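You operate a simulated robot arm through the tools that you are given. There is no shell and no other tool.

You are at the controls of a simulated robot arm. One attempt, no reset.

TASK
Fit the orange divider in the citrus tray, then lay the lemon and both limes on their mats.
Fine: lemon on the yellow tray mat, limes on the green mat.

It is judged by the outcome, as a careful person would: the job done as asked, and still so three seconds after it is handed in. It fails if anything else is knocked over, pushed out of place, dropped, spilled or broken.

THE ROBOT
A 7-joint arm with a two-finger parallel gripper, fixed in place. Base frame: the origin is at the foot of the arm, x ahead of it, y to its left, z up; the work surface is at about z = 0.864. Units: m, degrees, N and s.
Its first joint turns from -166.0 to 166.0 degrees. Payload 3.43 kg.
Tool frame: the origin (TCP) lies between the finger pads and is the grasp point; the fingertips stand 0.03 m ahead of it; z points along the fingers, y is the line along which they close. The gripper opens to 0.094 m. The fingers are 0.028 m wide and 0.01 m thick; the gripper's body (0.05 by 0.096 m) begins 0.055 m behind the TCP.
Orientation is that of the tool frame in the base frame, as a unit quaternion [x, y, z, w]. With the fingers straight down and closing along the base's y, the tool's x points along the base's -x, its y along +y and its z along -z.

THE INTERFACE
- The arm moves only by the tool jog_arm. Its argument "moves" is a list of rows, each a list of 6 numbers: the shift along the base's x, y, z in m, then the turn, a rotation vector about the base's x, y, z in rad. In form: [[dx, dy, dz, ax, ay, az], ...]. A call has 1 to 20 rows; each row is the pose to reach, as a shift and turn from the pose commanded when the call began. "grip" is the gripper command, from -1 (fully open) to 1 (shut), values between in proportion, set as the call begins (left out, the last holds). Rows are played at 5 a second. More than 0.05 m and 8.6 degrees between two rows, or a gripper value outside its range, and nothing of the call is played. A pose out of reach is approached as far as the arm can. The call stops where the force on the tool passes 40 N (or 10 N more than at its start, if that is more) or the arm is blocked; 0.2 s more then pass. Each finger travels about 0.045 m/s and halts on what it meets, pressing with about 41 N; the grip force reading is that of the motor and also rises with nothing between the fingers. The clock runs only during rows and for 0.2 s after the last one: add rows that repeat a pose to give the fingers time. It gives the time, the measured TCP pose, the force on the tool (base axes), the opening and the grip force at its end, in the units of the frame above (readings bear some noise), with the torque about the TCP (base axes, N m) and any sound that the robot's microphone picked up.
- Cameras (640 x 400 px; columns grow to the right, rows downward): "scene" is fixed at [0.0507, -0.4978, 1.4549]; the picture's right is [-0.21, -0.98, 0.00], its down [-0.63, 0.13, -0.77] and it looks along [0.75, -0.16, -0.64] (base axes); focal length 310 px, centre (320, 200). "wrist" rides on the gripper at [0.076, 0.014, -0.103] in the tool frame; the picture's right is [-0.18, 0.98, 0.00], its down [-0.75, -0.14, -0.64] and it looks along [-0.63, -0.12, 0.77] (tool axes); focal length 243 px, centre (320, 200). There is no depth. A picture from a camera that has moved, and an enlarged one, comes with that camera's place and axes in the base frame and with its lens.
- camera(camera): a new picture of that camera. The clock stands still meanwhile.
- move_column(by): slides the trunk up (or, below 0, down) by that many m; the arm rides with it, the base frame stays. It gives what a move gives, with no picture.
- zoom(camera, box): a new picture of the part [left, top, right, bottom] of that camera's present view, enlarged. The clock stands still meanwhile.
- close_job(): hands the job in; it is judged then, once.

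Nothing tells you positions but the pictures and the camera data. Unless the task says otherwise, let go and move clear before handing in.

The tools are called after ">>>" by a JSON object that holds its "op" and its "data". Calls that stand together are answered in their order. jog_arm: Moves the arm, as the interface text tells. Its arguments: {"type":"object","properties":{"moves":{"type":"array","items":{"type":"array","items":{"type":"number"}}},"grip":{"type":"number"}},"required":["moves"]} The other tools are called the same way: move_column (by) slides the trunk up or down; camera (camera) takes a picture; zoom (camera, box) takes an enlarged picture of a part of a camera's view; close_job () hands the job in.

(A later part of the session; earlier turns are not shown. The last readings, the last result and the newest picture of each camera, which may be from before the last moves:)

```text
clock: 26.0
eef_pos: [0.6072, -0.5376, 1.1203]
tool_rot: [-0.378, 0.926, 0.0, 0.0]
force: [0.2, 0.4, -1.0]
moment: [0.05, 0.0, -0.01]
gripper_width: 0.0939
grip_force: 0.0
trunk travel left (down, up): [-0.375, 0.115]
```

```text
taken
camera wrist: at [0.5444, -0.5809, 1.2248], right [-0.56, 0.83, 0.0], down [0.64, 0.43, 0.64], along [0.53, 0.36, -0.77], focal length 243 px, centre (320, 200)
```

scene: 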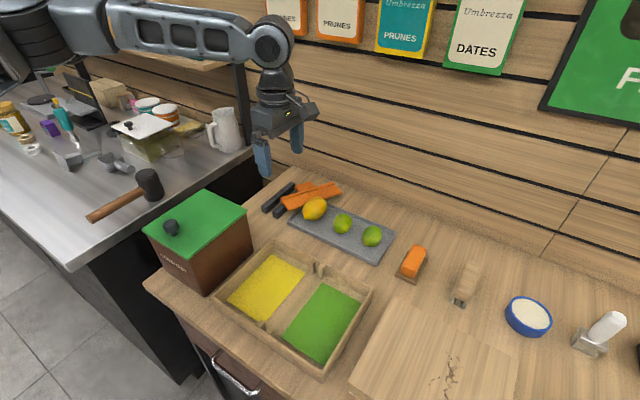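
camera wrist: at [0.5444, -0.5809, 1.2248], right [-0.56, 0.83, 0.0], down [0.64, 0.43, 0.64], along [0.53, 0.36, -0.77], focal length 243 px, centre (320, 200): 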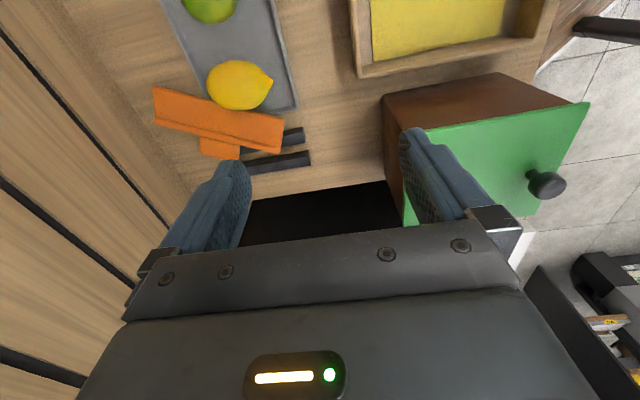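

Yaw +44.5° is fine. Continuing the test toward +105°.

>>> {"op": "jog_arm", "data": {"moves": [[0, 0, 0, 0, 0, 0.133], [0, 0, 0, 0, 0, 0.266], [0, 0, 0, 0, 0, 0.4], [0, 0, 0, 0, 0, 0.533], [0, 0, 0, 0, 0, 0.666], [0, 0, 0, 0, 0, 0.8], [0, 0, 0, 0, 0, 0.93], [0, 0, 0, 0, 0, 1.064], [0, 0, 0, 0, 0, 1.064]]}}

>>> {"op": "camera", "data": {"camera": "scene"}}

>>> {"op": "camera", "data": {"camera": "wrist"}}

```text
clock: 28.0
eef_pos: [0.6078, -0.5382, 1.1214]
tool_rot: [0.796, -0.605, 0.0, 0.0]
force: [-0.8, -0.1, 0.3]
moment: [-0.01, 0.04, 0.01]
gripper_width: 0.0942
grip_force: 0.2
trunk travel left (down, up): [-0.375, 0.115]
```

```text
taken
```

scene: 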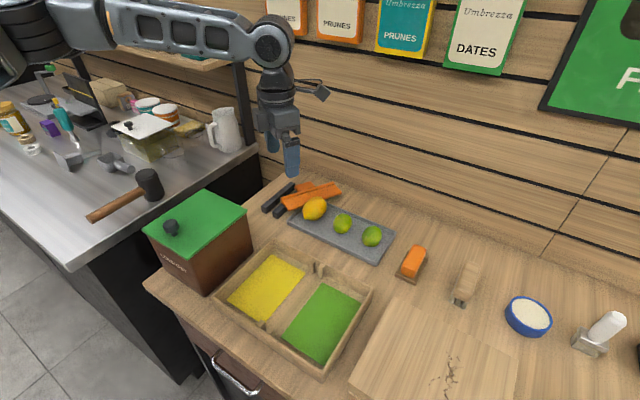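

```text
taken
camera wrist: at [0.6151, -0.6156, 1.2253], right [-1.0, -0.08, 0.0], down [-0.07, 0.76, 0.64], along [-0.05, 0.64, -0.77], focal length 243 px, centre (320, 200)
```

wrist: 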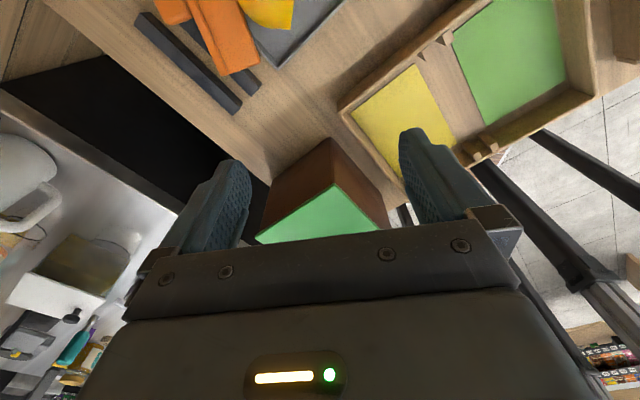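

Yaw +105° works. Now I'll move above the near end of the fallen divider to view it with the fingers straddling its height.

>>> {"op": "jog_arm", "data": {"moves": [[0.03, -0.006, -0.01, 0, 0, 0], [0.06, -0.012, -0.02, 0, 0, 0], [0.085, -0.018, -0.035, 0, 0, 0], [0.107, -0.024, -0.06, 0, 0, 0], [0.107, -0.024, -0.06, 0, 0, 0]]}}

>>> {"op": "camera", "data": {"camera": "wrist"}}

>>> {"op": "camera", "data": {"camera": "scene"}}

```text
clock: 29.2
eef_pos: [0.7167, -0.5655, 1.0625]
tool_rot: [0.796, -0.606, 0.0, -0.001]
force: [-0.7, 0.6, 0.0]
moment: [0.0, -0.02, 0.01]
gripper_width: 0.0941
grip_force: 0.0
trunk travel left (down, up): [-0.375, 0.115]
```

```text
taken
camera wrist: at [0.7231, -0.6433, 1.1661], right [-1.0, -0.08, 0.0], down [-0.06, 0.76, 0.64], along [-0.05, 0.64, -0.77], focal length 243 px, centre (320, 200)
```

wrist: 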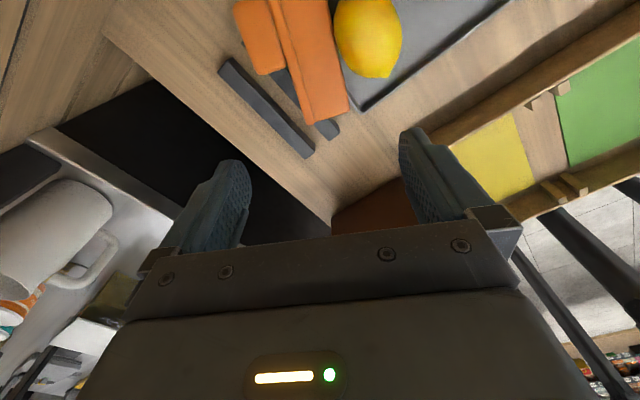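

```text
taken
```

scene: 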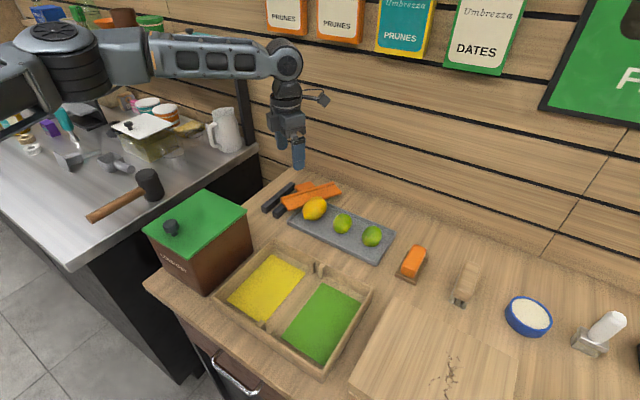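

>>> {"op": "zoom", "data": {"camera": "wrist", "box": [220, 0, 420, 160]}}

>>> {"op": "zoom", "data": {"camera": "wrist", "box": [260, 60, 388, 140]}}

```text
2.50 times, centred on (320, 80) of wrist
camera zoom: at [0.7231, -0.6433, 1.1661], right [-1.0, -0.08, 0.0], down [-0.06, 0.76, 0.64], along [-0.05, 0.64, -0.77], focal length 606 px, centre (320, 500)
```

zoom: 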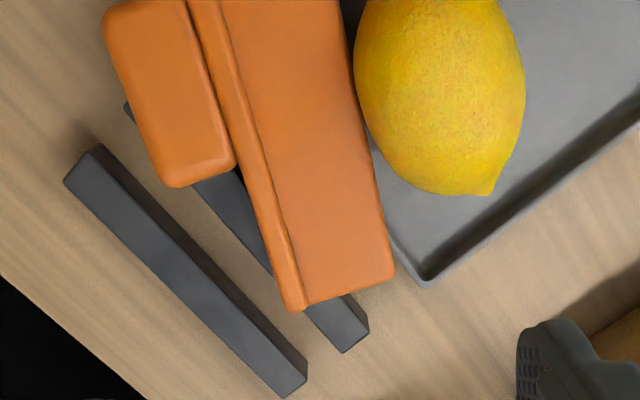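

```text
5.00 times, centred on (324, 100) of wrist
camera zoom: at [0.7231, -0.6433, 1.1661], right [-1.0, -0.08, 0.0], down [-0.06, 0.76, 0.64], along [-0.05, 0.64, -0.77], focal length 1213 px, centre (300, 700)
```

zoom: 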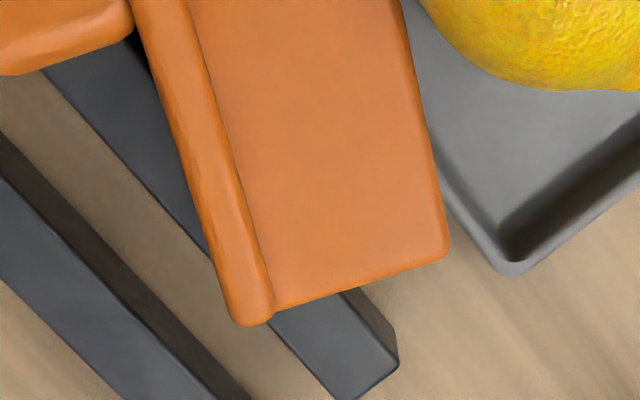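

The divider's height direction is at about +20°, with its near end at roughly (0.704, -0.543). Its blade top is near z≈0.895, resting on the bar. I'll align yaw by +5°, narrow the fingers to about 66 mm and come lower for a check.

>>> {"op": "jog_arm", "data": {"moves": [[-0.004, 0.005, -0.02, 0, 0, 0.043], [-0.007, 0.01, -0.045, 0, 0, 0.086], [-0.007, 0.01, -0.075, 0, 0, 0.086], [-0.007, 0.01, -0.1, 0, 0, 0.086], [-0.007, 0.01, -0.1, 0, 0, 0.086]], "grip": -0.4}}

>>> {"op": "camera", "data": {"camera": "wrist"}}

>>> {"op": "zoom", "data": {"camera": "scene", "box": [240, 120, 360, 230]}}

```text
clock: 30.4
eef_pos: [0.7093, -0.5539, 0.9629]
tool_rot: [0.821, -0.571, 0.0, 0.0]
force: [0.0, 0.1, 0.1]
moment: [0.0, 0.03, 0.01]
gripper_width: 0.066
grip_force: 0.0
trunk travel left (down, up): [-0.375, 0.115]
```

```text
taken
camera wrist: at [0.7231, -0.6305, 1.0651], right [-0.99, -0.17, 0.0], down [-0.13, 0.76, 0.64], along [-0.11, 0.63, -0.77], focal length 243 px, centre (320, 200)
```

wrist: 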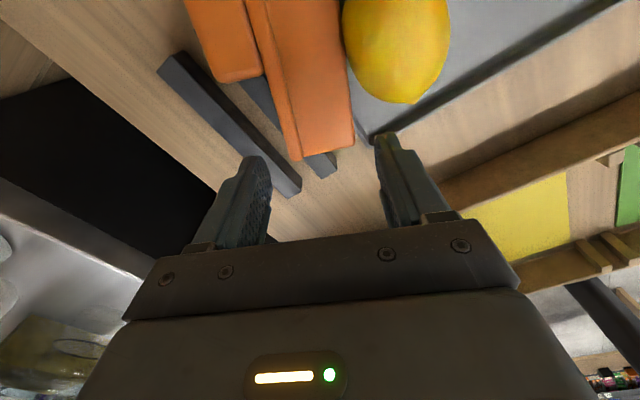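

```text
3.64 times, centred on (300, 175) of scene
camera zoom: at [0.0507, -0.4978, 1.4549], right [-0.21, -0.98, 0.0], down [-0.63, 0.13, -0.77], along [0.75, -0.16, -0.64], focal length 1129 px, centre (393, 291)
```

zoom: 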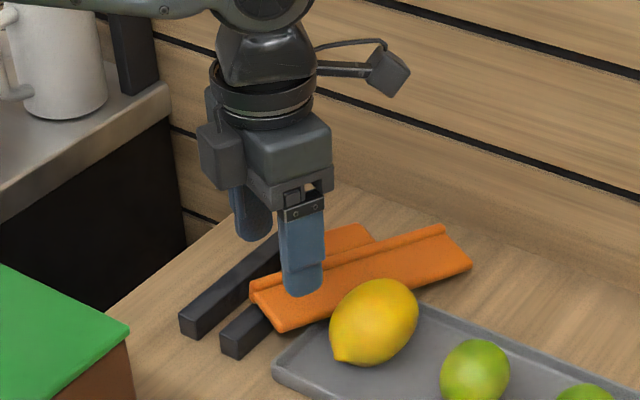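

Alignment looks good: the divider is centred between the fingers and the lemon is clear. Descending to tip height ≈0.887, then closing.

>>> {"op": "jog_arm", "data": {"moves": [[-0.001, 0.003, -0.015, 0, 0, 0], [-0.002, 0.005, -0.028, 0, 0, 0], [-0.002, 0.005, -0.037, 0, 0, 0], [-0.002, 0.005, -0.042, 0, 0, 0], [-0.002, 0.005, -0.045, 0, 0, 0], [-0.002, 0.005, -0.045, 0, 0, 0]]}}

>>> {"op": "camera", "data": {"camera": "wrist"}}

>>> {"op": "zoom", "data": {"camera": "scene", "box": [250, 150, 340, 220]}}

```text
clock: 31.8
eef_pos: [0.7064, -0.5466, 0.9161]
tool_rot: [0.821, -0.571, 0.0, 0.0]
force: [-0.4, 0.1, -0.6]
moment: [-0.02, -0.01, 0.0]
gripper_width: 0.0658
grip_force: 0.0
trunk travel left (down, up): [-0.375, 0.115]
```

```text
taken
camera wrist: at [0.7204, -0.6244, 1.0192], right [-0.99, -0.17, 0.0], down [-0.13, 0.76, 0.64], along [-0.11, 0.63, -0.77], focal length 243 px, centre (320, 200)
```

wrist: 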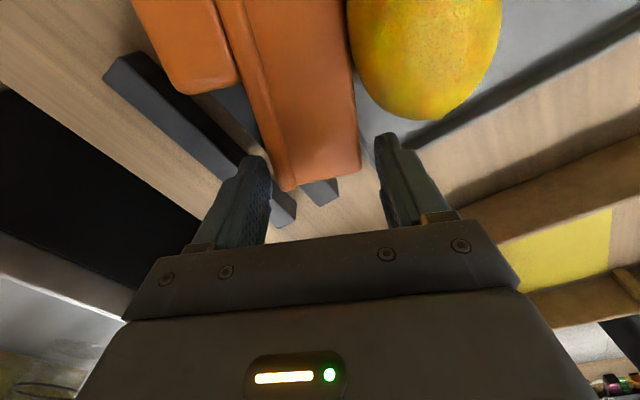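

```text
5.71 times, centred on (295, 185) of scene
camera zoom: at [0.0507, -0.4978, 1.4549], right [-0.21, -0.98, 0.0], down [-0.63, 0.13, -0.77], along [0.75, -0.16, -0.64], focal length 1774 px, centre (463, 286)
```

zoom: 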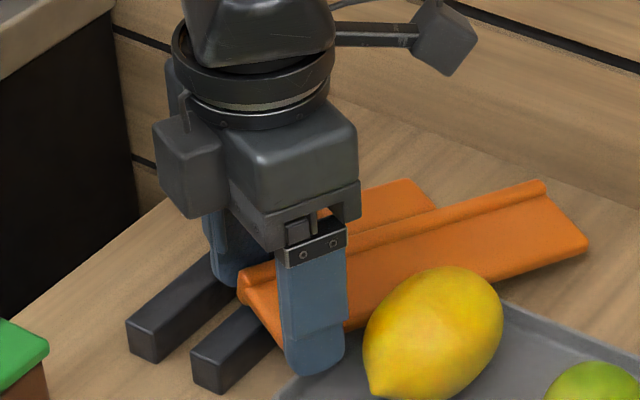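

>>> {"op": "jog_arm", "data": {"moves": [[0, 0, 0, 0, 0, 0], [0, 0, 0, 0, 0, 0], [0, 0, 0, 0, 0, 0], [0, 0, 0, 0, 0, 0], [0, 0, 0, 0, 0, 0]], "grip": 1}}

>>> {"op": "camera", "data": {"camera": "wrist"}}

>>> {"op": "zoom", "data": {"camera": "scene", "box": [250, 150, 340, 220]}}

```text
clock: 33.0
eef_pos: [0.7064, -0.5478, 0.9161]
tool_rot: [0.82, -0.572, 0.0, 0.0]
force: [-1.2, -0.1, 1.0]
moment: [0.01, -0.08, 0.04]
gripper_width: 0.052
grip_force: 40.6
trunk travel left (down, up): [-0.375, 0.115]
```

```text
taken
camera wrist: at [0.7203, -0.6244, 1.0193], right [-0.99, -0.17, 0.0], down [-0.13, 0.76, 0.64], along [-0.11, 0.63, -0.77], focal length 243 px, centre (320, 200)
```

wrist: 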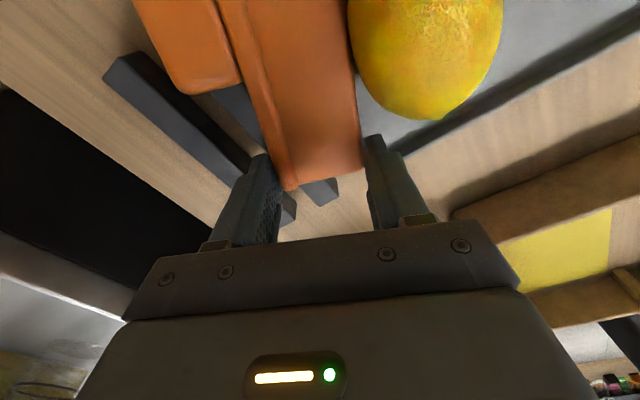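

```text
5.71 times, centred on (295, 185) of scene
camera zoom: at [0.0507, -0.4978, 1.4549], right [-0.21, -0.98, 0.0], down [-0.63, 0.13, -0.77], along [0.75, -0.16, -0.64], focal length 1774 px, centre (463, 286)
```

zoom: 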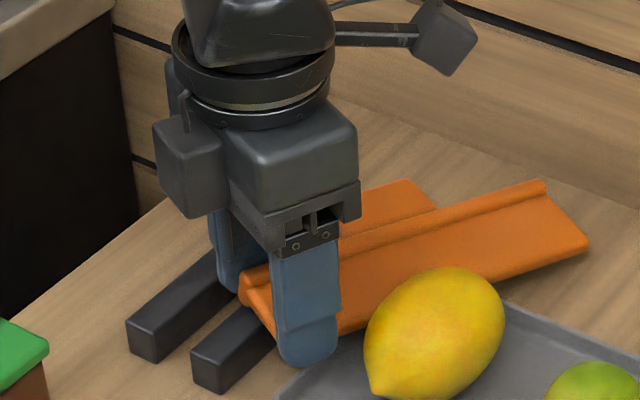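

Gripped at 52 mm across the divider's height. Lifting slowly.

>>> {"op": "jog_arm", "data": {"moves": [[0.001, 0, 0.008, 0, 0, 0], [0.001, 0, 0.016, 0, 0, 0], [0.001, 0, 0.026, 0, 0, 0], [0.001, 0, 0.04, 0, 0, 0], [0.001, 0, 0.055, 0, 0, 0], [0.001, 0, 0.075, 0, 0, 0], [0.001, 0, 0.095, 0, 0, 0], [0.001, 0, 0.115, 0, 0, 0], [0.001, 0, 0.115, 0, 0, 0]]}}

>>> {"op": "camera", "data": {"camera": "wrist"}}

>>> {"op": "zoom", "data": {"camera": "scene", "box": [220, 100, 400, 250]}}

```text
clock: 35.0
eef_pos: [0.7075, -0.5472, 1.0328]
tool_rot: [0.821, -0.571, 0.001, 0.0]
force: [0.5, -0.5, -1.0]
moment: [0.07, 0.07, -0.01]
gripper_width: 0.0521
grip_force: 40.9
trunk travel left (down, up): [-0.375, 0.115]
```

```text
taken
camera wrist: at [0.7212, -0.6234, 1.1366], right [-0.99, -0.17, 0.0], down [-0.13, 0.76, 0.64], along [-0.11, 0.63, -0.77], focal length 243 px, centre (320, 200)
```

wrist: 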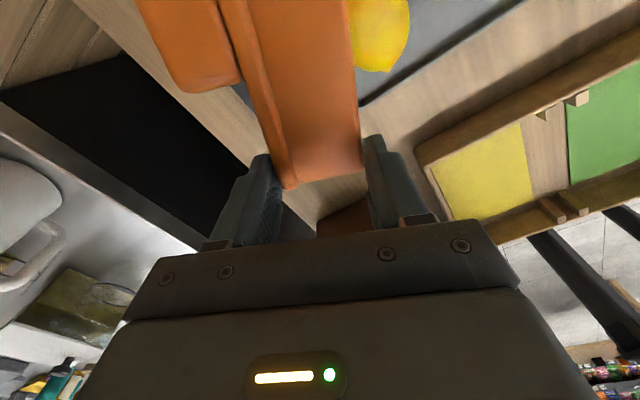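

```text
2.67 times, centred on (310, 175) of scene
camera zoom: at [0.0507, -0.4978, 1.4549], right [-0.21, -0.98, 0.0], down [-0.63, 0.13, -0.77], along [0.75, -0.16, -0.64], focal length 828 px, centre (347, 267)
```

zoom: 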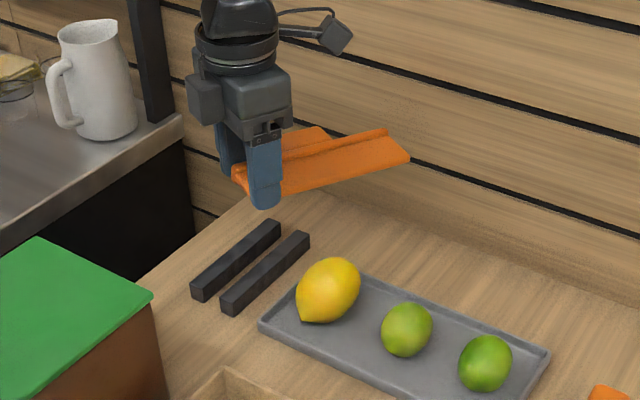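

Held flat and the fruit are undisturbed. I'll raise it and bring it inward, away from the straight-arm posture. The plan is to lay it on the cutting board, re-grip it by the tab with a tilted tool, and turn it upright from there.

>>> {"op": "jog_arm", "data": {"moves": [[-0.01, 0.0, 0.02, 0, 0, 0], [-0.025, 0.0, 0.045, 0, 0, 0], [-0.045, 0.0, 0.07, 0, 0, 0], [-0.065, 0.0, 0.085, 0, 0, 0], [-0.085, -0.003, 0.09, 0, 0, 0], [-0.105, -0.008, 0.09, 0, 0, 0], [-0.105, -0.008, 0.09, 0, 0, -0.1], [-0.105, -0.008, 0.09, 0, 0, -0.2], [-0.105, -0.008, 0.09, 0, 0, -0.3], [-0.105, -0.008, 0.09, 0, 0, -0.4], [-0.105, -0.008, 0.09, 0, 0, -0.5], [-0.105, -0.008, 0.09, 0, 0, -0.6], [-0.105, -0.008, 0.09, 0, 0, -0.7], [-0.105, -0.008, 0.09, 0, 0, -0.8], [-0.105, -0.008, 0.09, 0, 0, -0.9], [-0.105, -0.008, 0.09, 0, 0, -1.0], [-0.105, -0.008, 0.09, 0, 0, -1.1], [-0.105, -0.008, 0.09, 0, 0, -1.1]]}}

>>> {"op": "camera", "data": {"camera": "scene"}}

>>> {"op": "camera", "data": {"camera": "wrist"}}

```text
clock: 38.8
eef_pos: [0.6006, -0.5547, 1.1218]
tool_rot: [-0.401, 0.916, -0.001, 0.0]
force: [0.1, 0.2, -0.9]
moment: [0.06, -0.03, 0.0]
gripper_width: 0.0519
grip_force: 40.7
trunk travel left (down, up): [-0.375, 0.115]
```

```text
taken
```

scene: 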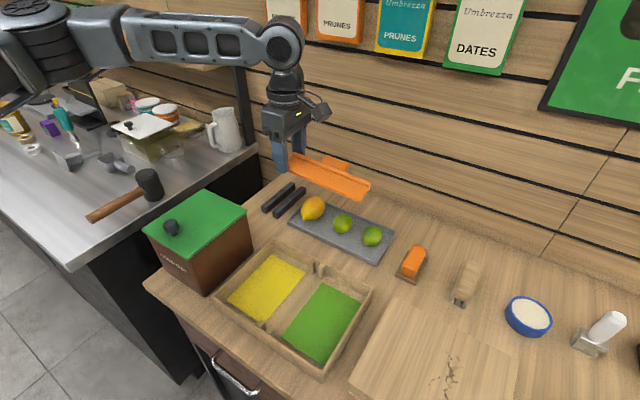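

```text
taken
camera wrist: at [0.5398, -0.601, 1.2242], right [-0.6, 0.8, 0.0], down [0.62, 0.46, 0.64], along [0.52, 0.38, -0.77], focal length 243 px, centre (320, 200)
```

wrist: 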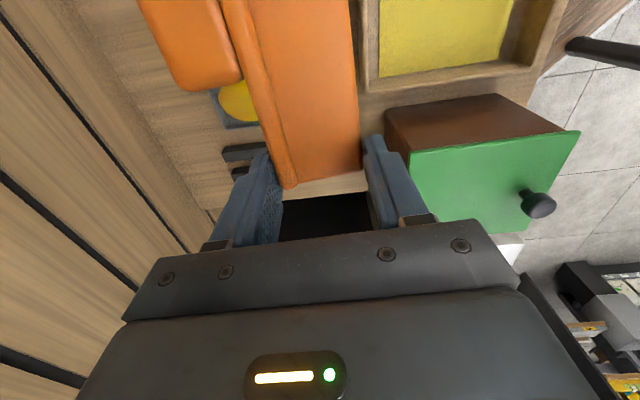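

The arm is well folded. Next I'll carry the flat divider toward the cutting board at height while turning the yaw back toward -45°.

>>> {"op": "jog_arm", "data": {"moves": [[-0.015, -0.011, 0, 0, 0, -0.1], [-0.03, -0.022, 0, 0, 0, -0.2], [-0.046, -0.034, 0, 0, 0, -0.3], [-0.062, -0.045, 0, 0, 0, -0.4], [-0.078, -0.057, 0, 0, 0, -0.5], [-0.094, -0.069, 0, 0, 0, -0.6], [-0.11, -0.08, 0, 0, 0, -0.7], [-0.126, -0.092, 0, 0, 0, -0.8], [-0.142, -0.104, 0, 0, 0, -0.9], [-0.158, -0.115, 0, 0, 0, -1.0], [-0.158, -0.115, 0, 0, 0, -1.0]]}}

>>> {"op": "camera", "data": {"camera": "scene"}}

```text
clock: 41.2
eef_pos: [0.4452, -0.6726, 1.1208]
tool_rot: [0.088, 0.996, 0.0, 0.0]
force: [0.9, -0.6, 0.1]
moment: [-0.03, -0.08, 0.03]
gripper_width: 0.0515
grip_force: 41.7
trunk travel left (down, up): [-0.375, 0.115]
```

```text
taken
```

scene: 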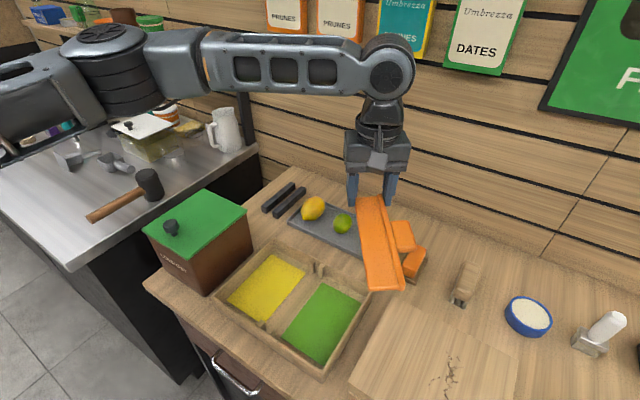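

>>> {"op": "jog_arm", "data": {"moves": [[-0.018, -0.012, 0, 0, 0, -0.08], [-0.036, -0.025, 0, 0, 0, -0.16], [-0.054, -0.037, 0, 0, 0, -0.24], [-0.072, -0.05, 0, 0, 0, -0.32], [-0.09, -0.062, 0, 0, 0, -0.4], [-0.108, -0.075, 0, 0, 0, -0.48], [-0.126, -0.087, 0, 0, 0, -0.56], [-0.141, -0.098, 0, 0, 0, -0.61], [-0.141, -0.098, 0, 0, 0, -0.61]]}}

>>> {"op": "camera", "data": {"camera": "scene"}}

>>> {"op": "camera", "data": {"camera": "wrist"}}

```text
clock: 43.2
eef_pos: [0.3026, -0.7602, 1.1199]
tool_rot: [0.383, 0.924, 0.0, 0.0]
force: [-0.1, 0.5, -1.3]
moment: [-0.05, -0.03, -0.04]
gripper_width: 0.0516
grip_force: 41.5
out of reach, approached as far as the arm can: row 8, 9
trunk travel left (down, up): [-0.375, 0.115]
```

```text
taken
```

scene: 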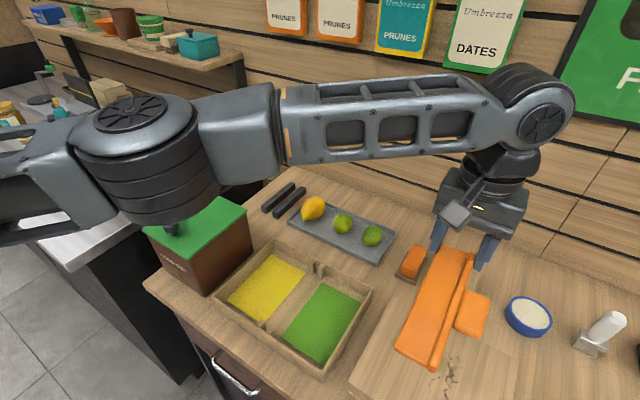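

```text
taken
camera wrist: at [0.2593, -0.6963, 1.2233], right [0.83, 0.56, 0.0], down [0.43, -0.63, 0.64], along [0.36, -0.53, -0.77], focal length 243 px, centre (320, 200)
```

wrist: 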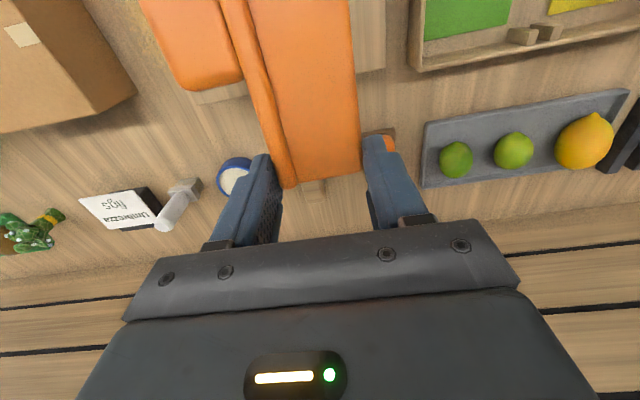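

The arm is at its straight-elbow limit again; the limit fits a circle of about 0.746 m around a shoulder axis near (0.31, -0.01). So the board is too far out, and I need to keep within about 0.70 m of that axis. Before unfolding gently, I'll lower the trunk 10 cm so the divider hangs low over the board.

>>> {"op": "move_column", "data": {"by": -0.1}}

>>> {"op": "camera", "data": {"camera": "scene"}}

>>> {"op": "camera", "data": {"camera": "wrist"}}

```text
clock: 44.5
eef_pos: [0.3022, -0.7603, 1.0209]
tool_rot: [0.383, 0.924, 0.0, -0.001]
force: [-0.8, 0.2, -1.2]
moment: [-0.02, -0.06, 0.0]
gripper_width: 0.0512
grip_force: 40.8
trunk travel left (down, up): [-0.275, 0.215]
```

```text
taken
```

scene: 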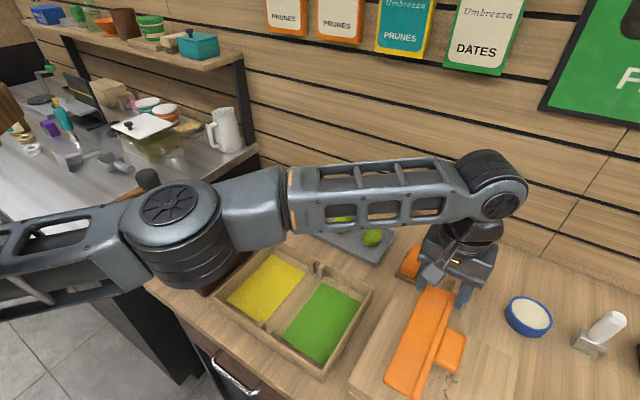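

```text
taken
camera wrist: at [0.2592, -0.6962, 1.1235], right [0.82, 0.57, 0.0], down [0.43, -0.63, 0.64], along [0.36, -0.53, -0.77], focal length 243 px, centre (320, 200)
```

wrist: 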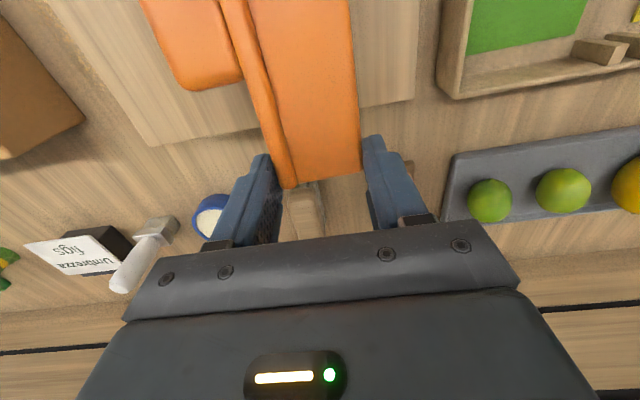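

The divider now hangs just above the board. I'll try a gentle escape by moving clockwise about the shoulder and slightly inward in small steps, so the elbow folds to its normal side.

>>> {"op": "jog_arm", "data": {"moves": [[-0.01, 0.0, 0.0, 0, 0, 0], [-0.02, 0.002, 0.0, 0, 0, 0], [-0.03, 0.005, 0.0, 0, 0, 0], [-0.035, 0.008, 0.0, 0, 0, 0], [-0.04, 0.012, 0.0, 0, 0, 0], [-0.04, 0.012, 0, 0, 0, 0]]}}

>>> {"op": "camera", "data": {"camera": "scene"}}

```text
clock: 45.9
eef_pos: [0.2621, -0.747, 1.0197]
tool_rot: [0.384, 0.924, 0.001, 0.0]
force: [0.6, -0.4, 0.0]
moment: [-0.03, -0.05, 0.02]
gripper_width: 0.0514
grip_force: 41.3
trunk travel left (down, up): [-0.275, 0.215]
```

```text
taken
```

scene: 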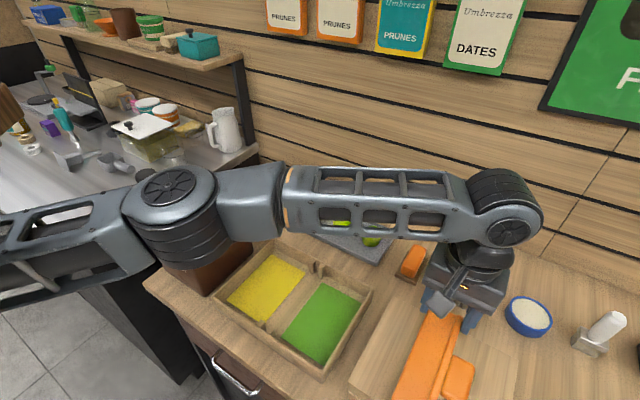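

That escaped cleanly with no flags. Continuing inward slowly to fold the elbow further.

>>> {"op": "jog_arm", "data": {"moves": [[0, 0.005, 0.0, 0, 0, 0], [0, 0.01, 0.0, 0, 0, 0], [0, 0.016, 0.0, 0, 0, 0], [0, 0.022, 0.0, 0, 0, 0], [0, 0.03, 0.005, 0, 0, 0], [0, 0.038, 0.01, 0, 0, 0], [0.004, 0.048, 0.02, 0, 0, 0], [0.008, 0.058, 0.03, 0, 0, 0], [0.012, 0.07, 0.04, 0, 0, 0], [0.018, 0.082, 0.05, 0, 0, 0], [0.025, 0.095, 0.06, 0, 0, 0], [0.025, 0.095, 0.06, 0, 0, 0]]}}

>>> {"op": "camera", "data": {"camera": "scene"}}

>>> {"op": "camera", "data": {"camera": "wrist"}}

```text
clock: 48.5
eef_pos: [0.2861, -0.6536, 1.0811]
tool_rot: [0.382, 0.924, 0.001, 0.0]
force: [0.4, 0.3, -1.6]
moment: [-0.03, -0.06, 0.03]
gripper_width: 0.0515
grip_force: 41.2
trunk travel left (down, up): [-0.275, 0.215]
```

```text
taken
```

scene: 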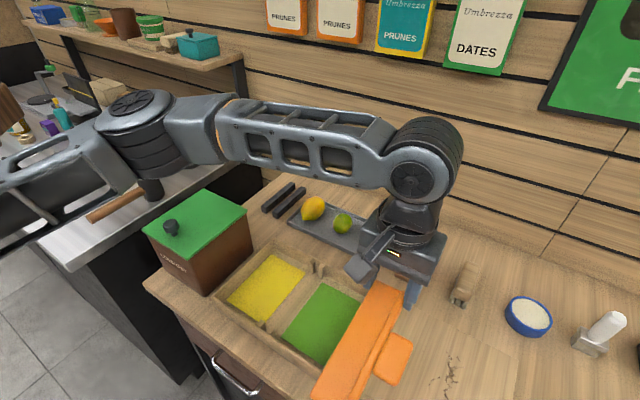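

```text
taken
camera wrist: at [0.2434, -0.5903, 1.1839], right [0.82, 0.57, 0.0], down [0.43, -0.63, 0.64], along [0.36, -0.53, -0.77], focal length 243 px, centre (320, 200)
```

wrist: 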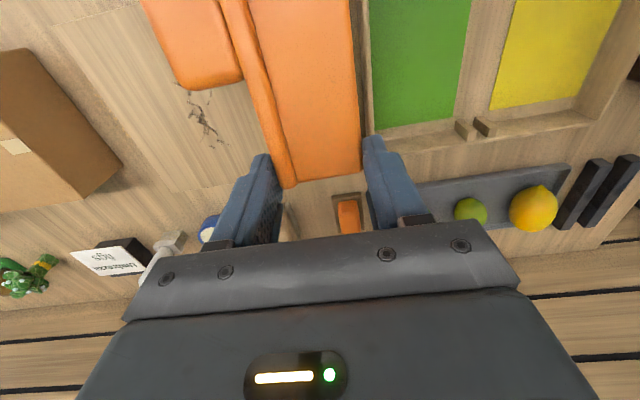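

The elbow is folded again and the divider is still held flat. New idea: lay it flat on the tops of the four tray posts, well within reach, then re-grip the overhanging tab with a tilted tool and turn it upright right there. Moving above the tray.

>>> {"op": "jog_arm", "data": {"moves": [[0.024, 0.011, 0, 0, 0, 0], [0.048, 0.022, 0, 0, 0, 0], [0.072, 0.033, 0, 0, 0, 0], [0.096, 0.044, 0, 0, 0, 0], [0.12, 0.055, 0, 0, 0, 0], [0.144, 0.066, 0, 0, 0, 0], [0.168, 0.077, 0, 0, 0, 0], [0.19, 0.086, 0, 0, 0, 0], [0.19, 0.086, -0.02, 0, 0, 0], [0.19, 0.086, -0.04, 0, 0, 0], [0.19, 0.086, -0.04, 0, 0, 0]]}}

>>> {"op": "camera", "data": {"camera": "scene"}}

>>> {"op": "camera", "data": {"camera": "wrist"}}

```text
clock: 50.9
eef_pos: [0.4781, -0.5653, 1.0392]
tool_rot: [0.383, 0.924, 0.0, 0.0]
force: [0.5, 0.0, -0.5]
moment: [-0.04, -0.09, 0.0]
gripper_width: 0.0513
grip_force: 40.8
trunk travel left (down, up): [-0.275, 0.215]
```

```text
taken
```

scene: 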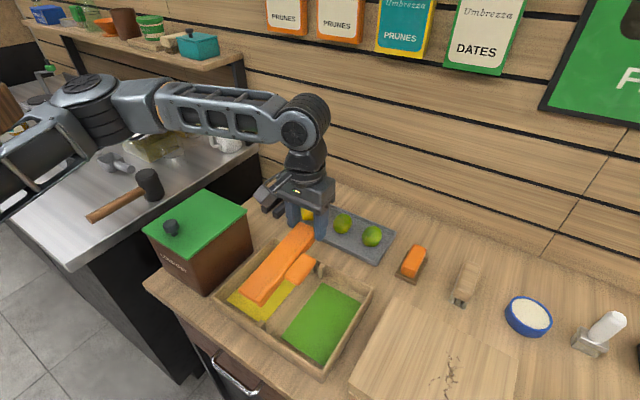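

```text
taken
camera wrist: at [0.4355, -0.502, 1.1429], right [0.82, 0.57, 0.0], down [0.43, -0.63, 0.64], along [0.36, -0.53, -0.77], focal length 243 px, centre (320, 200)
```

wrist: 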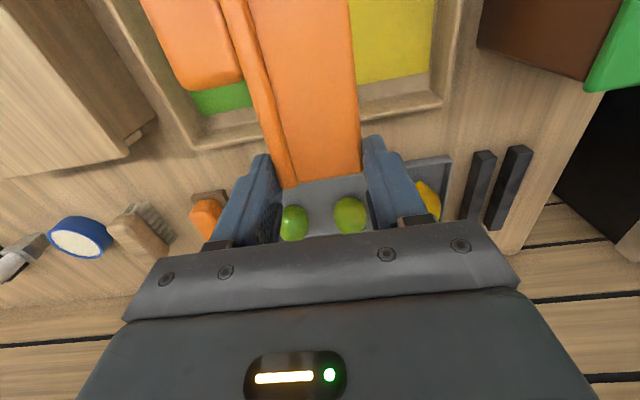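

>>> {"op": "zoom", "data": {"camera": "scene", "box": [220, 200, 360, 320]}}

>>> {"op": "zoom", "data": {"camera": "wrist", "box": [140, 0, 460, 200]}}

```text
3.33 times, centred on (290, 260) of scene
camera zoom: at [0.0507, -0.4978, 1.4549], right [-0.21, -0.98, 0.0], down [-0.63, 0.13, -0.77], along [0.75, -0.16, -0.64], focal length 1035 px, centre (420, 0)
```

zoom: 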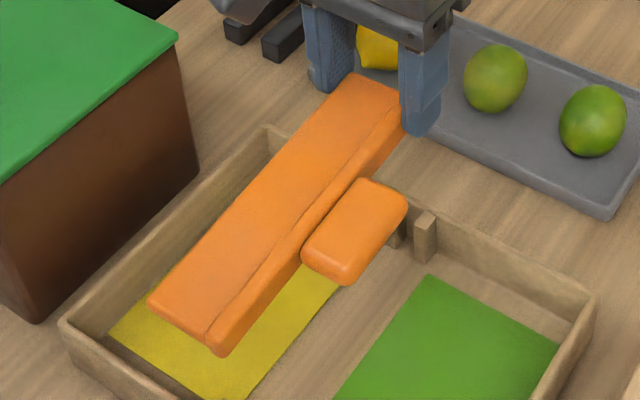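

```text
2.00 times, centred on (300, 100) of wrist
camera zoom: at [0.4355, -0.502, 1.1429], right [0.82, 0.57, 0.0], down [0.43, -0.63, 0.64], along [0.36, -0.53, -0.77], focal length 485 px, centre (360, 400)
```

zoom: 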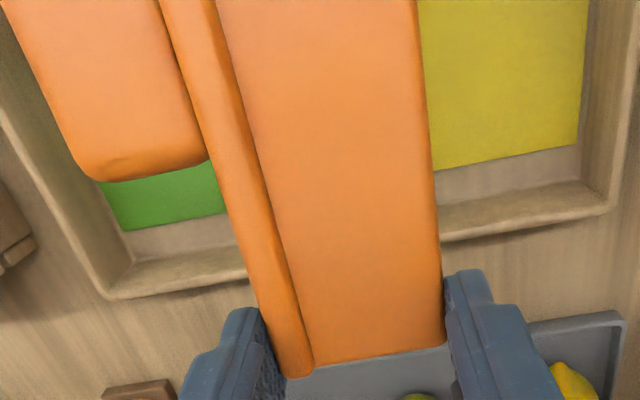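

Post tops come out at z≈0.9055 from two views. The divider sags about 2° toward its free end. I'll lower it to just above the post tops and check.

>>> {"op": "jog_arm", "data": {"moves": [[0, -0.002, -0.02, 0, 0, 0], [-0.0004, -0.0032, -0.04, 0, 0, 0], [-0.0004, -0.0032, -0.06, 0, 0, 0], [-0.0004, -0.0032, -0.075, 0, 0, 0], [-0.0004, -0.0032, -0.085, 0, 0, 0], [-0.0004, -0.0032, -0.085, 0, 0, 0]]}}

>>> {"op": "zoom", "data": {"camera": "scene", "box": [220, 220, 360, 340]}}

>>> {"op": "camera", "data": {"camera": "wrist"}}

```text
clock: 52.3
eef_pos: [0.4761, -0.5699, 0.9569]
tool_rot: [0.383, 0.924, 0.0, 0.0]
force: [0.2, -0.8, -0.7]
moment: [-0.02, -0.09, 0.01]
gripper_width: 0.0516
grip_force: 41.1
trunk travel left (down, up): [-0.275, 0.215]
```

```text
3.33 times, centred on (290, 280) of scene
camera zoom: at [0.0507, -0.4978, 1.4549], right [-0.21, -0.98, 0.0], down [-0.63, 0.13, -0.77], along [0.75, -0.16, -0.64], focal length 1035 px, centre (420, -67)
```

zoom: 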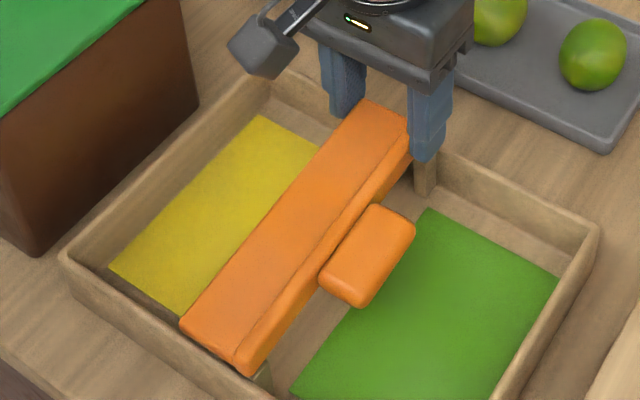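

```text
taken
camera wrist: at [0.4335, -0.5057, 1.0598], right [0.82, 0.57, 0.0], down [0.43, -0.63, 0.64], along [0.36, -0.53, -0.77], focal length 243 px, centre (320, 200)
```

wrist: 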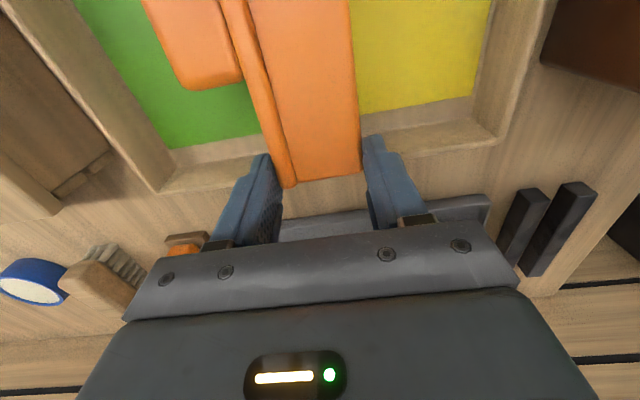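

>>> {"op": "zoom", "data": {"camera": "wrist", "box": [140, 80, 520, 240]}}

>>> {"op": "zoom", "data": {"camera": "scene", "box": [255, 300, 335, 350]}}

>>> {"op": "zoom", "data": {"camera": "scene", "box": [300, 240, 380, 290]}}

```text
1.68 times, centred on (330, 160) of wrist
camera zoom: at [0.4335, -0.5057, 1.0598], right [0.82, 0.57, 0.0], down [0.43, -0.63, 0.64], along [0.36, -0.53, -0.77], focal length 409 px, centre (303, 267)
```

zoom: 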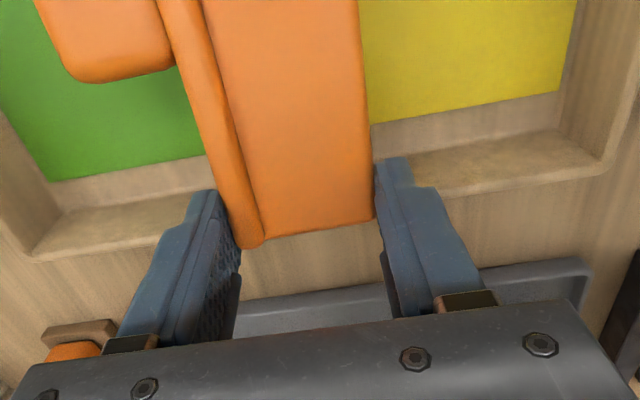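

```text
8.00 times, centred on (295, 325) of scene
camera zoom: at [0.0507, -0.4978, 1.4549], right [-0.21, -0.98, 0.0], down [-0.63, 0.13, -0.77], along [0.75, -0.16, -0.64], focal length 2483 px, centre (520, -800)
```

zoom: 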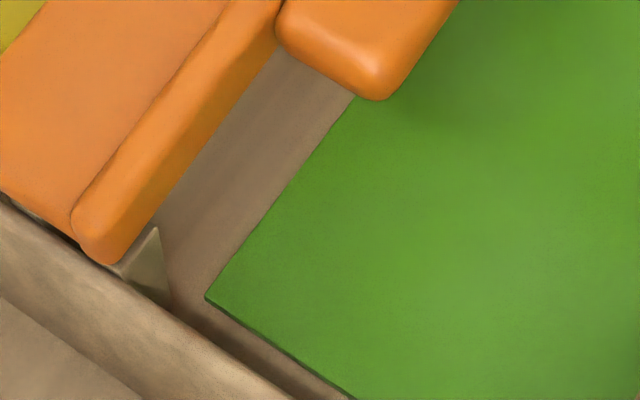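

```text
8.00 times, centred on (340, 265) of scene
camera zoom: at [0.0507, -0.4978, 1.4549], right [-0.21, -0.98, 0.0], down [-0.63, 0.13, -0.77], along [0.75, -0.16, -0.64], focal length 2483 px, centre (160, -320)
```

zoom: 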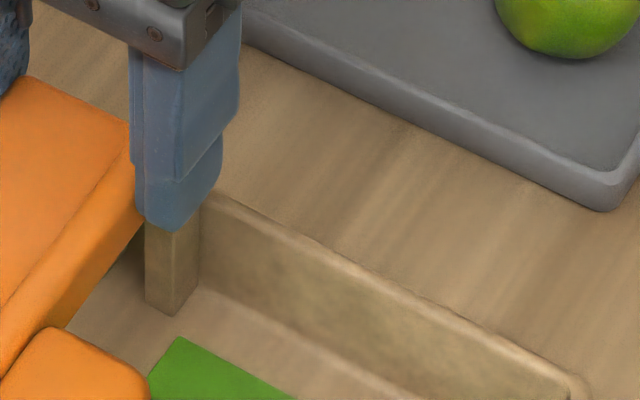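

The free end is slightly over the front wall. I'll shift 4 mm toward the back and lower until it rests on the posts.

>>> {"op": "jog_arm", "data": {"moves": [[0.003, -0.003, 0, 0, 0, 0], [0.003, -0.003, -0.005, 0, 0, 0], [0.003, -0.003, -0.01, 0, 0, 0], [0.003, -0.003, -0.013, 0, 0, 0], [0.003, -0.003, -0.015, 0, 0, 0], [0.003, -0.003, -0.015, 0, 0, 0]]}}

>>> {"op": "zoom", "data": {"camera": "scene", "box": [220, 220, 360, 340]}}

>>> {"op": "zoom", "data": {"camera": "scene", "box": [235, 290, 315, 345]}}

```text
clock: 53.7
eef_pos: [0.4799, -0.5721, 0.9403]
tool_rot: [0.383, 0.924, 0.0, 0.0]
force: [1.1, -2.1, 5.3]
moment: [0.68, 0.77, 0.04]
gripper_width: 0.051
grip_force: 40.9
trunk travel left (down, up): [-0.275, 0.215]
```

```text
3.33 times, centred on (290, 280) of scene
camera zoom: at [0.0507, -0.4978, 1.4549], right [-0.21, -0.98, 0.0], down [-0.63, 0.13, -0.77], along [0.75, -0.16, -0.64], focal length 1035 px, centre (420, -67)
```

zoom: 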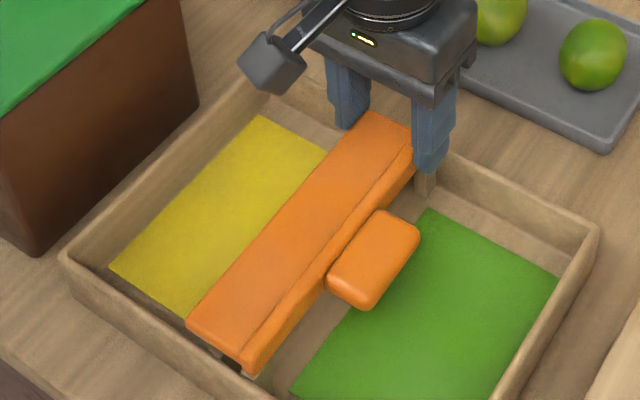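

```text
7.27 times, centred on (275, 318) of scene
camera zoom: at [0.0507, -0.4978, 1.4549], right [-0.21, -0.98, 0.0], down [-0.63, 0.13, -0.77], along [0.75, -0.16, -0.64], focal length 2257 px, centre (647, -654)
```

zoom: 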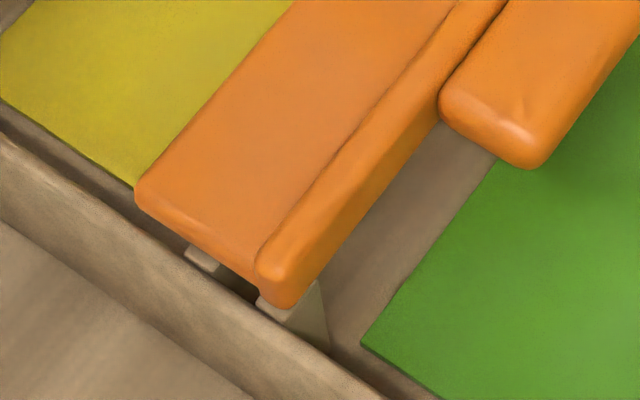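

The free end rests on both front posts. I'll lower 3 mm more to seat the near end, then open slightly to release.

>>> {"op": "jog_arm", "data": {"moves": [[0, 0, -0.0015, 0, 0, 0], [0, 0, -0.003, 0, 0, 0], [0, 0, -0.003, 0, 0, 0]]}}

>>> {"op": "zoom", "data": {"camera": "scene", "box": [220, 220, 360, 340]}}

>>> {"op": "zoom", "data": {"camera": "scene", "box": [300, 230, 360, 275]}}

```text
clock: 54.5
eef_pos: [0.4765, -0.5729, 0.9382]
tool_rot: [0.382, 0.924, -0.001, 0.0]
force: [0.6, 2.5, 5.6]
moment: [0.65, 0.67, -0.42]
gripper_width: 0.0509
grip_force: 41.6
trunk travel left (down, up): [-0.275, 0.215]
```

```text
3.33 times, centred on (290, 280) of scene
camera zoom: at [0.0507, -0.4978, 1.4549], right [-0.21, -0.98, 0.0], down [-0.63, 0.13, -0.77], along [0.75, -0.16, -0.64], focal length 1035 px, centre (420, -67)
```

zoom: 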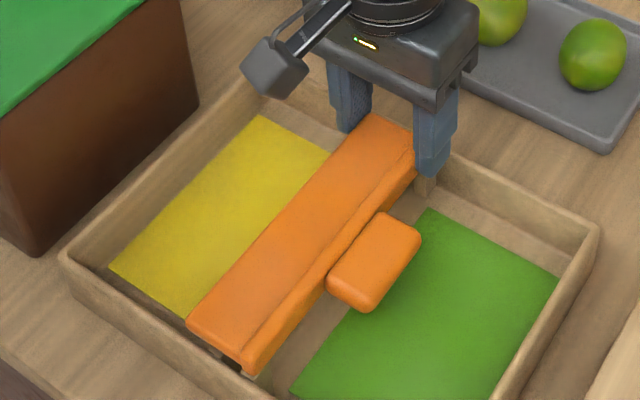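

```text
8.89 times, centred on (330, 252) of scene
camera zoom: at [0.0507, -0.4978, 1.4549], right [-0.21, -0.98, 0.0], down [-0.63, 0.13, -0.77], along [0.75, -0.16, -0.64], focal length 2759 px, centre (231, -267)
```

zoom: 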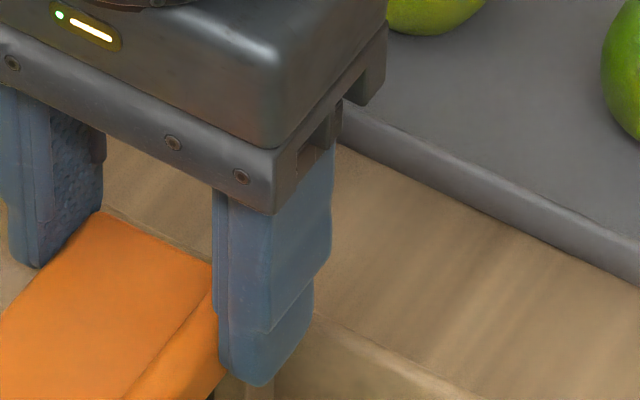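

>>> {"op": "jog_arm", "data": {"moves": [[0, 0, 0, 0, 0, 0], [0, 0, 0, 0, 0, 0], [0, 0, 0, 0, 0, 0], [0, 0, 0, 0, 0, 0]], "grip": -0.45}}

>>> {"op": "zoom", "data": {"camera": "scene", "box": [220, 220, 360, 340]}}

```text
clock: 55.5
eef_pos: [0.4794, -0.5743, 0.9377]
tool_rot: [0.382, 0.924, 0.0, -0.001]
force: [-0.1, 1.0, 1.2]
moment: [0.06, -0.02, -0.01]
gripper_width: 0.0682
grip_force: 0.0
trunk travel left (down, up): [-0.275, 0.215]
```

```text
3.33 times, centred on (290, 280) of scene
camera zoom: at [0.0507, -0.4978, 1.4549], right [-0.21, -0.98, 0.0], down [-0.63, 0.13, -0.77], along [0.75, -0.16, -0.64], focal length 1035 px, centre (420, -67)
```

zoom: 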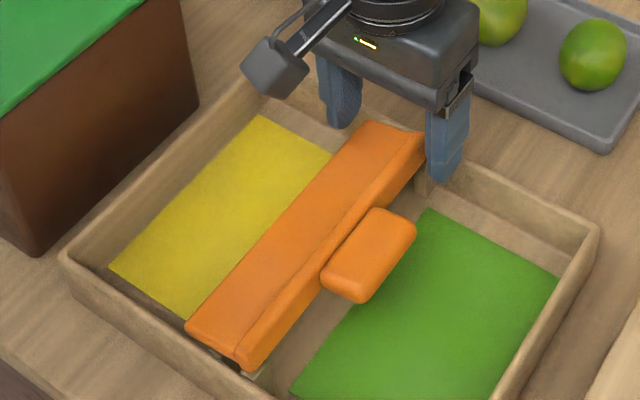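

The divider rests stably on the four posts with the tab overhanging toward the green side. Retracting straight up.

>>> {"op": "jog_arm", "data": {"moves": [[0, 0, 0.01, 0, 0, 0], [0, 0, 0.025, 0, 0, 0], [0, 0, 0.045, 0, 0, 0], [0, 0, 0.07, 0, 0, 0], [0, 0, 0.1, 0, 0, 0], [0, 0, 0.13, 0, 0, 0], [0, 0, 0.15, 0, 0, 0], [0, 0, 0.15, 0, 0, 0]]}}

>>> {"op": "camera", "data": {"camera": "scene"}}

>>> {"op": "zoom", "data": {"camera": "scene", "box": [220, 220, 360, 340]}}

>>> {"op": "camera", "data": {"camera": "wrist"}}

```text
clock: 57.3
eef_pos: [0.4781, -0.573, 1.0856]
tool_rot: [0.383, 0.924, -0.001, 0.0]
force: [0.1, -0.7, -0.2]
moment: [0.05, 0.01, 0.03]
gripper_width: 0.0682
grip_force: 0.0
trunk travel left (down, up): [-0.275, 0.215]
```

```text
taken
```

scene: 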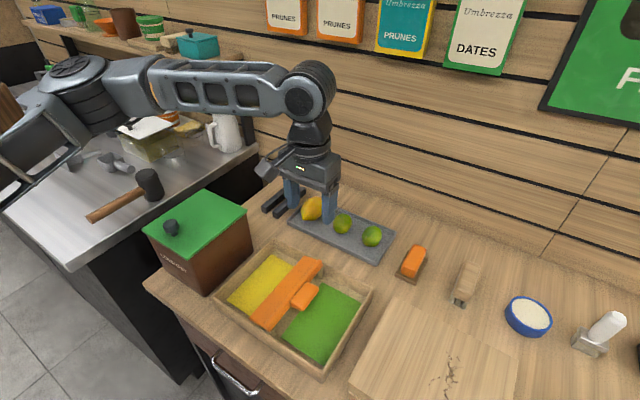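

```text
3.33 times, centred on (290, 280) of scene
camera zoom: at [0.0507, -0.4978, 1.4549], right [-0.21, -0.98, 0.0], down [-0.63, 0.13, -0.77], along [0.75, -0.16, -0.64], focal length 1035 px, centre (420, -67)
```

zoom: 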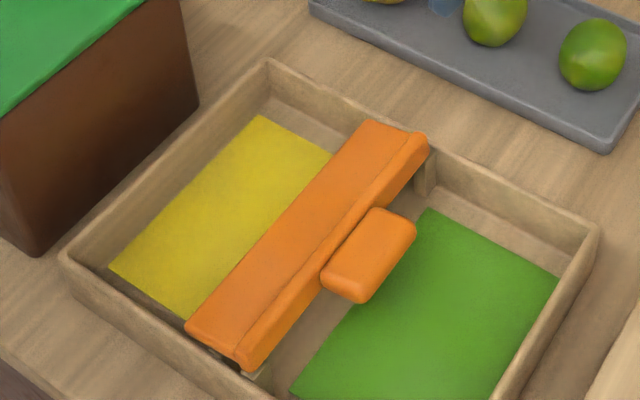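

```text
taken
camera wrist: at [0.4352, -0.5096, 1.1891], right [0.82, 0.57, 0.0], down [0.43, -0.63, 0.64], along [0.36, -0.53, -0.77], focal length 243 px, centre (320, 200)
```

wrist: 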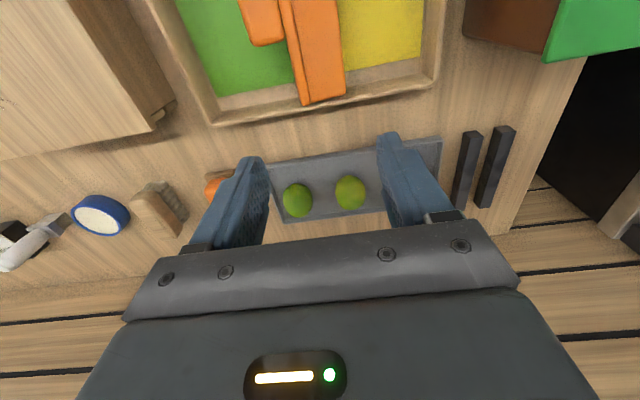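

Now I'll turn the tool to yaw +45° so the fingers close along the slot, at the tab's ends, and move over the tab at a safe height.

>>> {"op": "jog_arm", "data": {"moves": [[-0.008, 0.002, 0.002, 0, 0, 0.131], [-0.016, 0.004, 0.004, 0, 0, 0.262], [-0.024, 0.006, 0.006, 0, 0, 0.393], [-0.032, 0.008, 0.008, 0, 0, 0.524], [-0.04, 0.01, 0.01, 0, 0, 0.654], [-0.048, 0.012, 0.012, 0, 0, 0.785], [-0.056, 0.014, 0.014, 0, 0, 0.916], [-0.064, 0.016, 0.014, 0, 0, 1.047], [-0.072, 0.018, 0.014, 0, 0, 1.178], [-0.08, 0.02, 0.014, 0, 0, 1.309], [-0.086, 0.022, 0.014, 0, 0, 1.44], [-0.09, 0.022, 0.014, 0, 0, 1.571], [-0.09, 0.022, 0.014, 0, 0, 1.571]], "grip": -1}}

>>> {"op": "camera", "data": {"camera": "wrist"}}

>>> {"op": "camera", "data": {"camera": "scene"}}

```text
clock: 60.1
eef_pos: [0.3886, -0.5505, 1.1008]
tool_rot: [-0.384, 0.923, 0.001, 0.0]
force: [0.0, 0.5, -1.3]
moment: [-0.02, 0.02, 0.02]
gripper_width: 0.0942
grip_force: 0.1
trunk travel left (down, up): [-0.275, 0.215]
```

```text
taken
camera wrist: at [0.3261, -0.5942, 1.2043], right [-0.57, 0.82, 0.0], down [0.63, 0.43, 0.64], along [0.53, 0.36, -0.77], focal length 243 px, centre (320, 200)
```

wrist: 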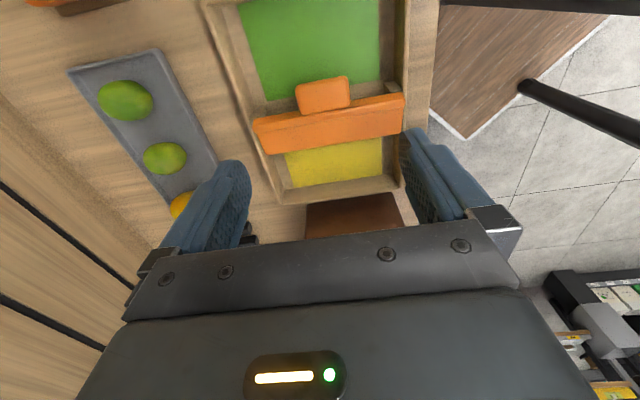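

```text
taken
```

scene: 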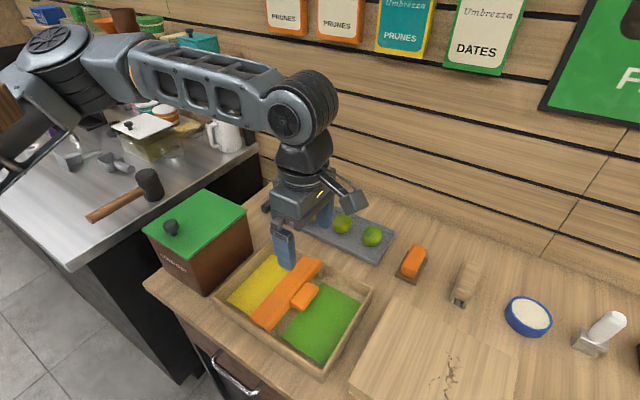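

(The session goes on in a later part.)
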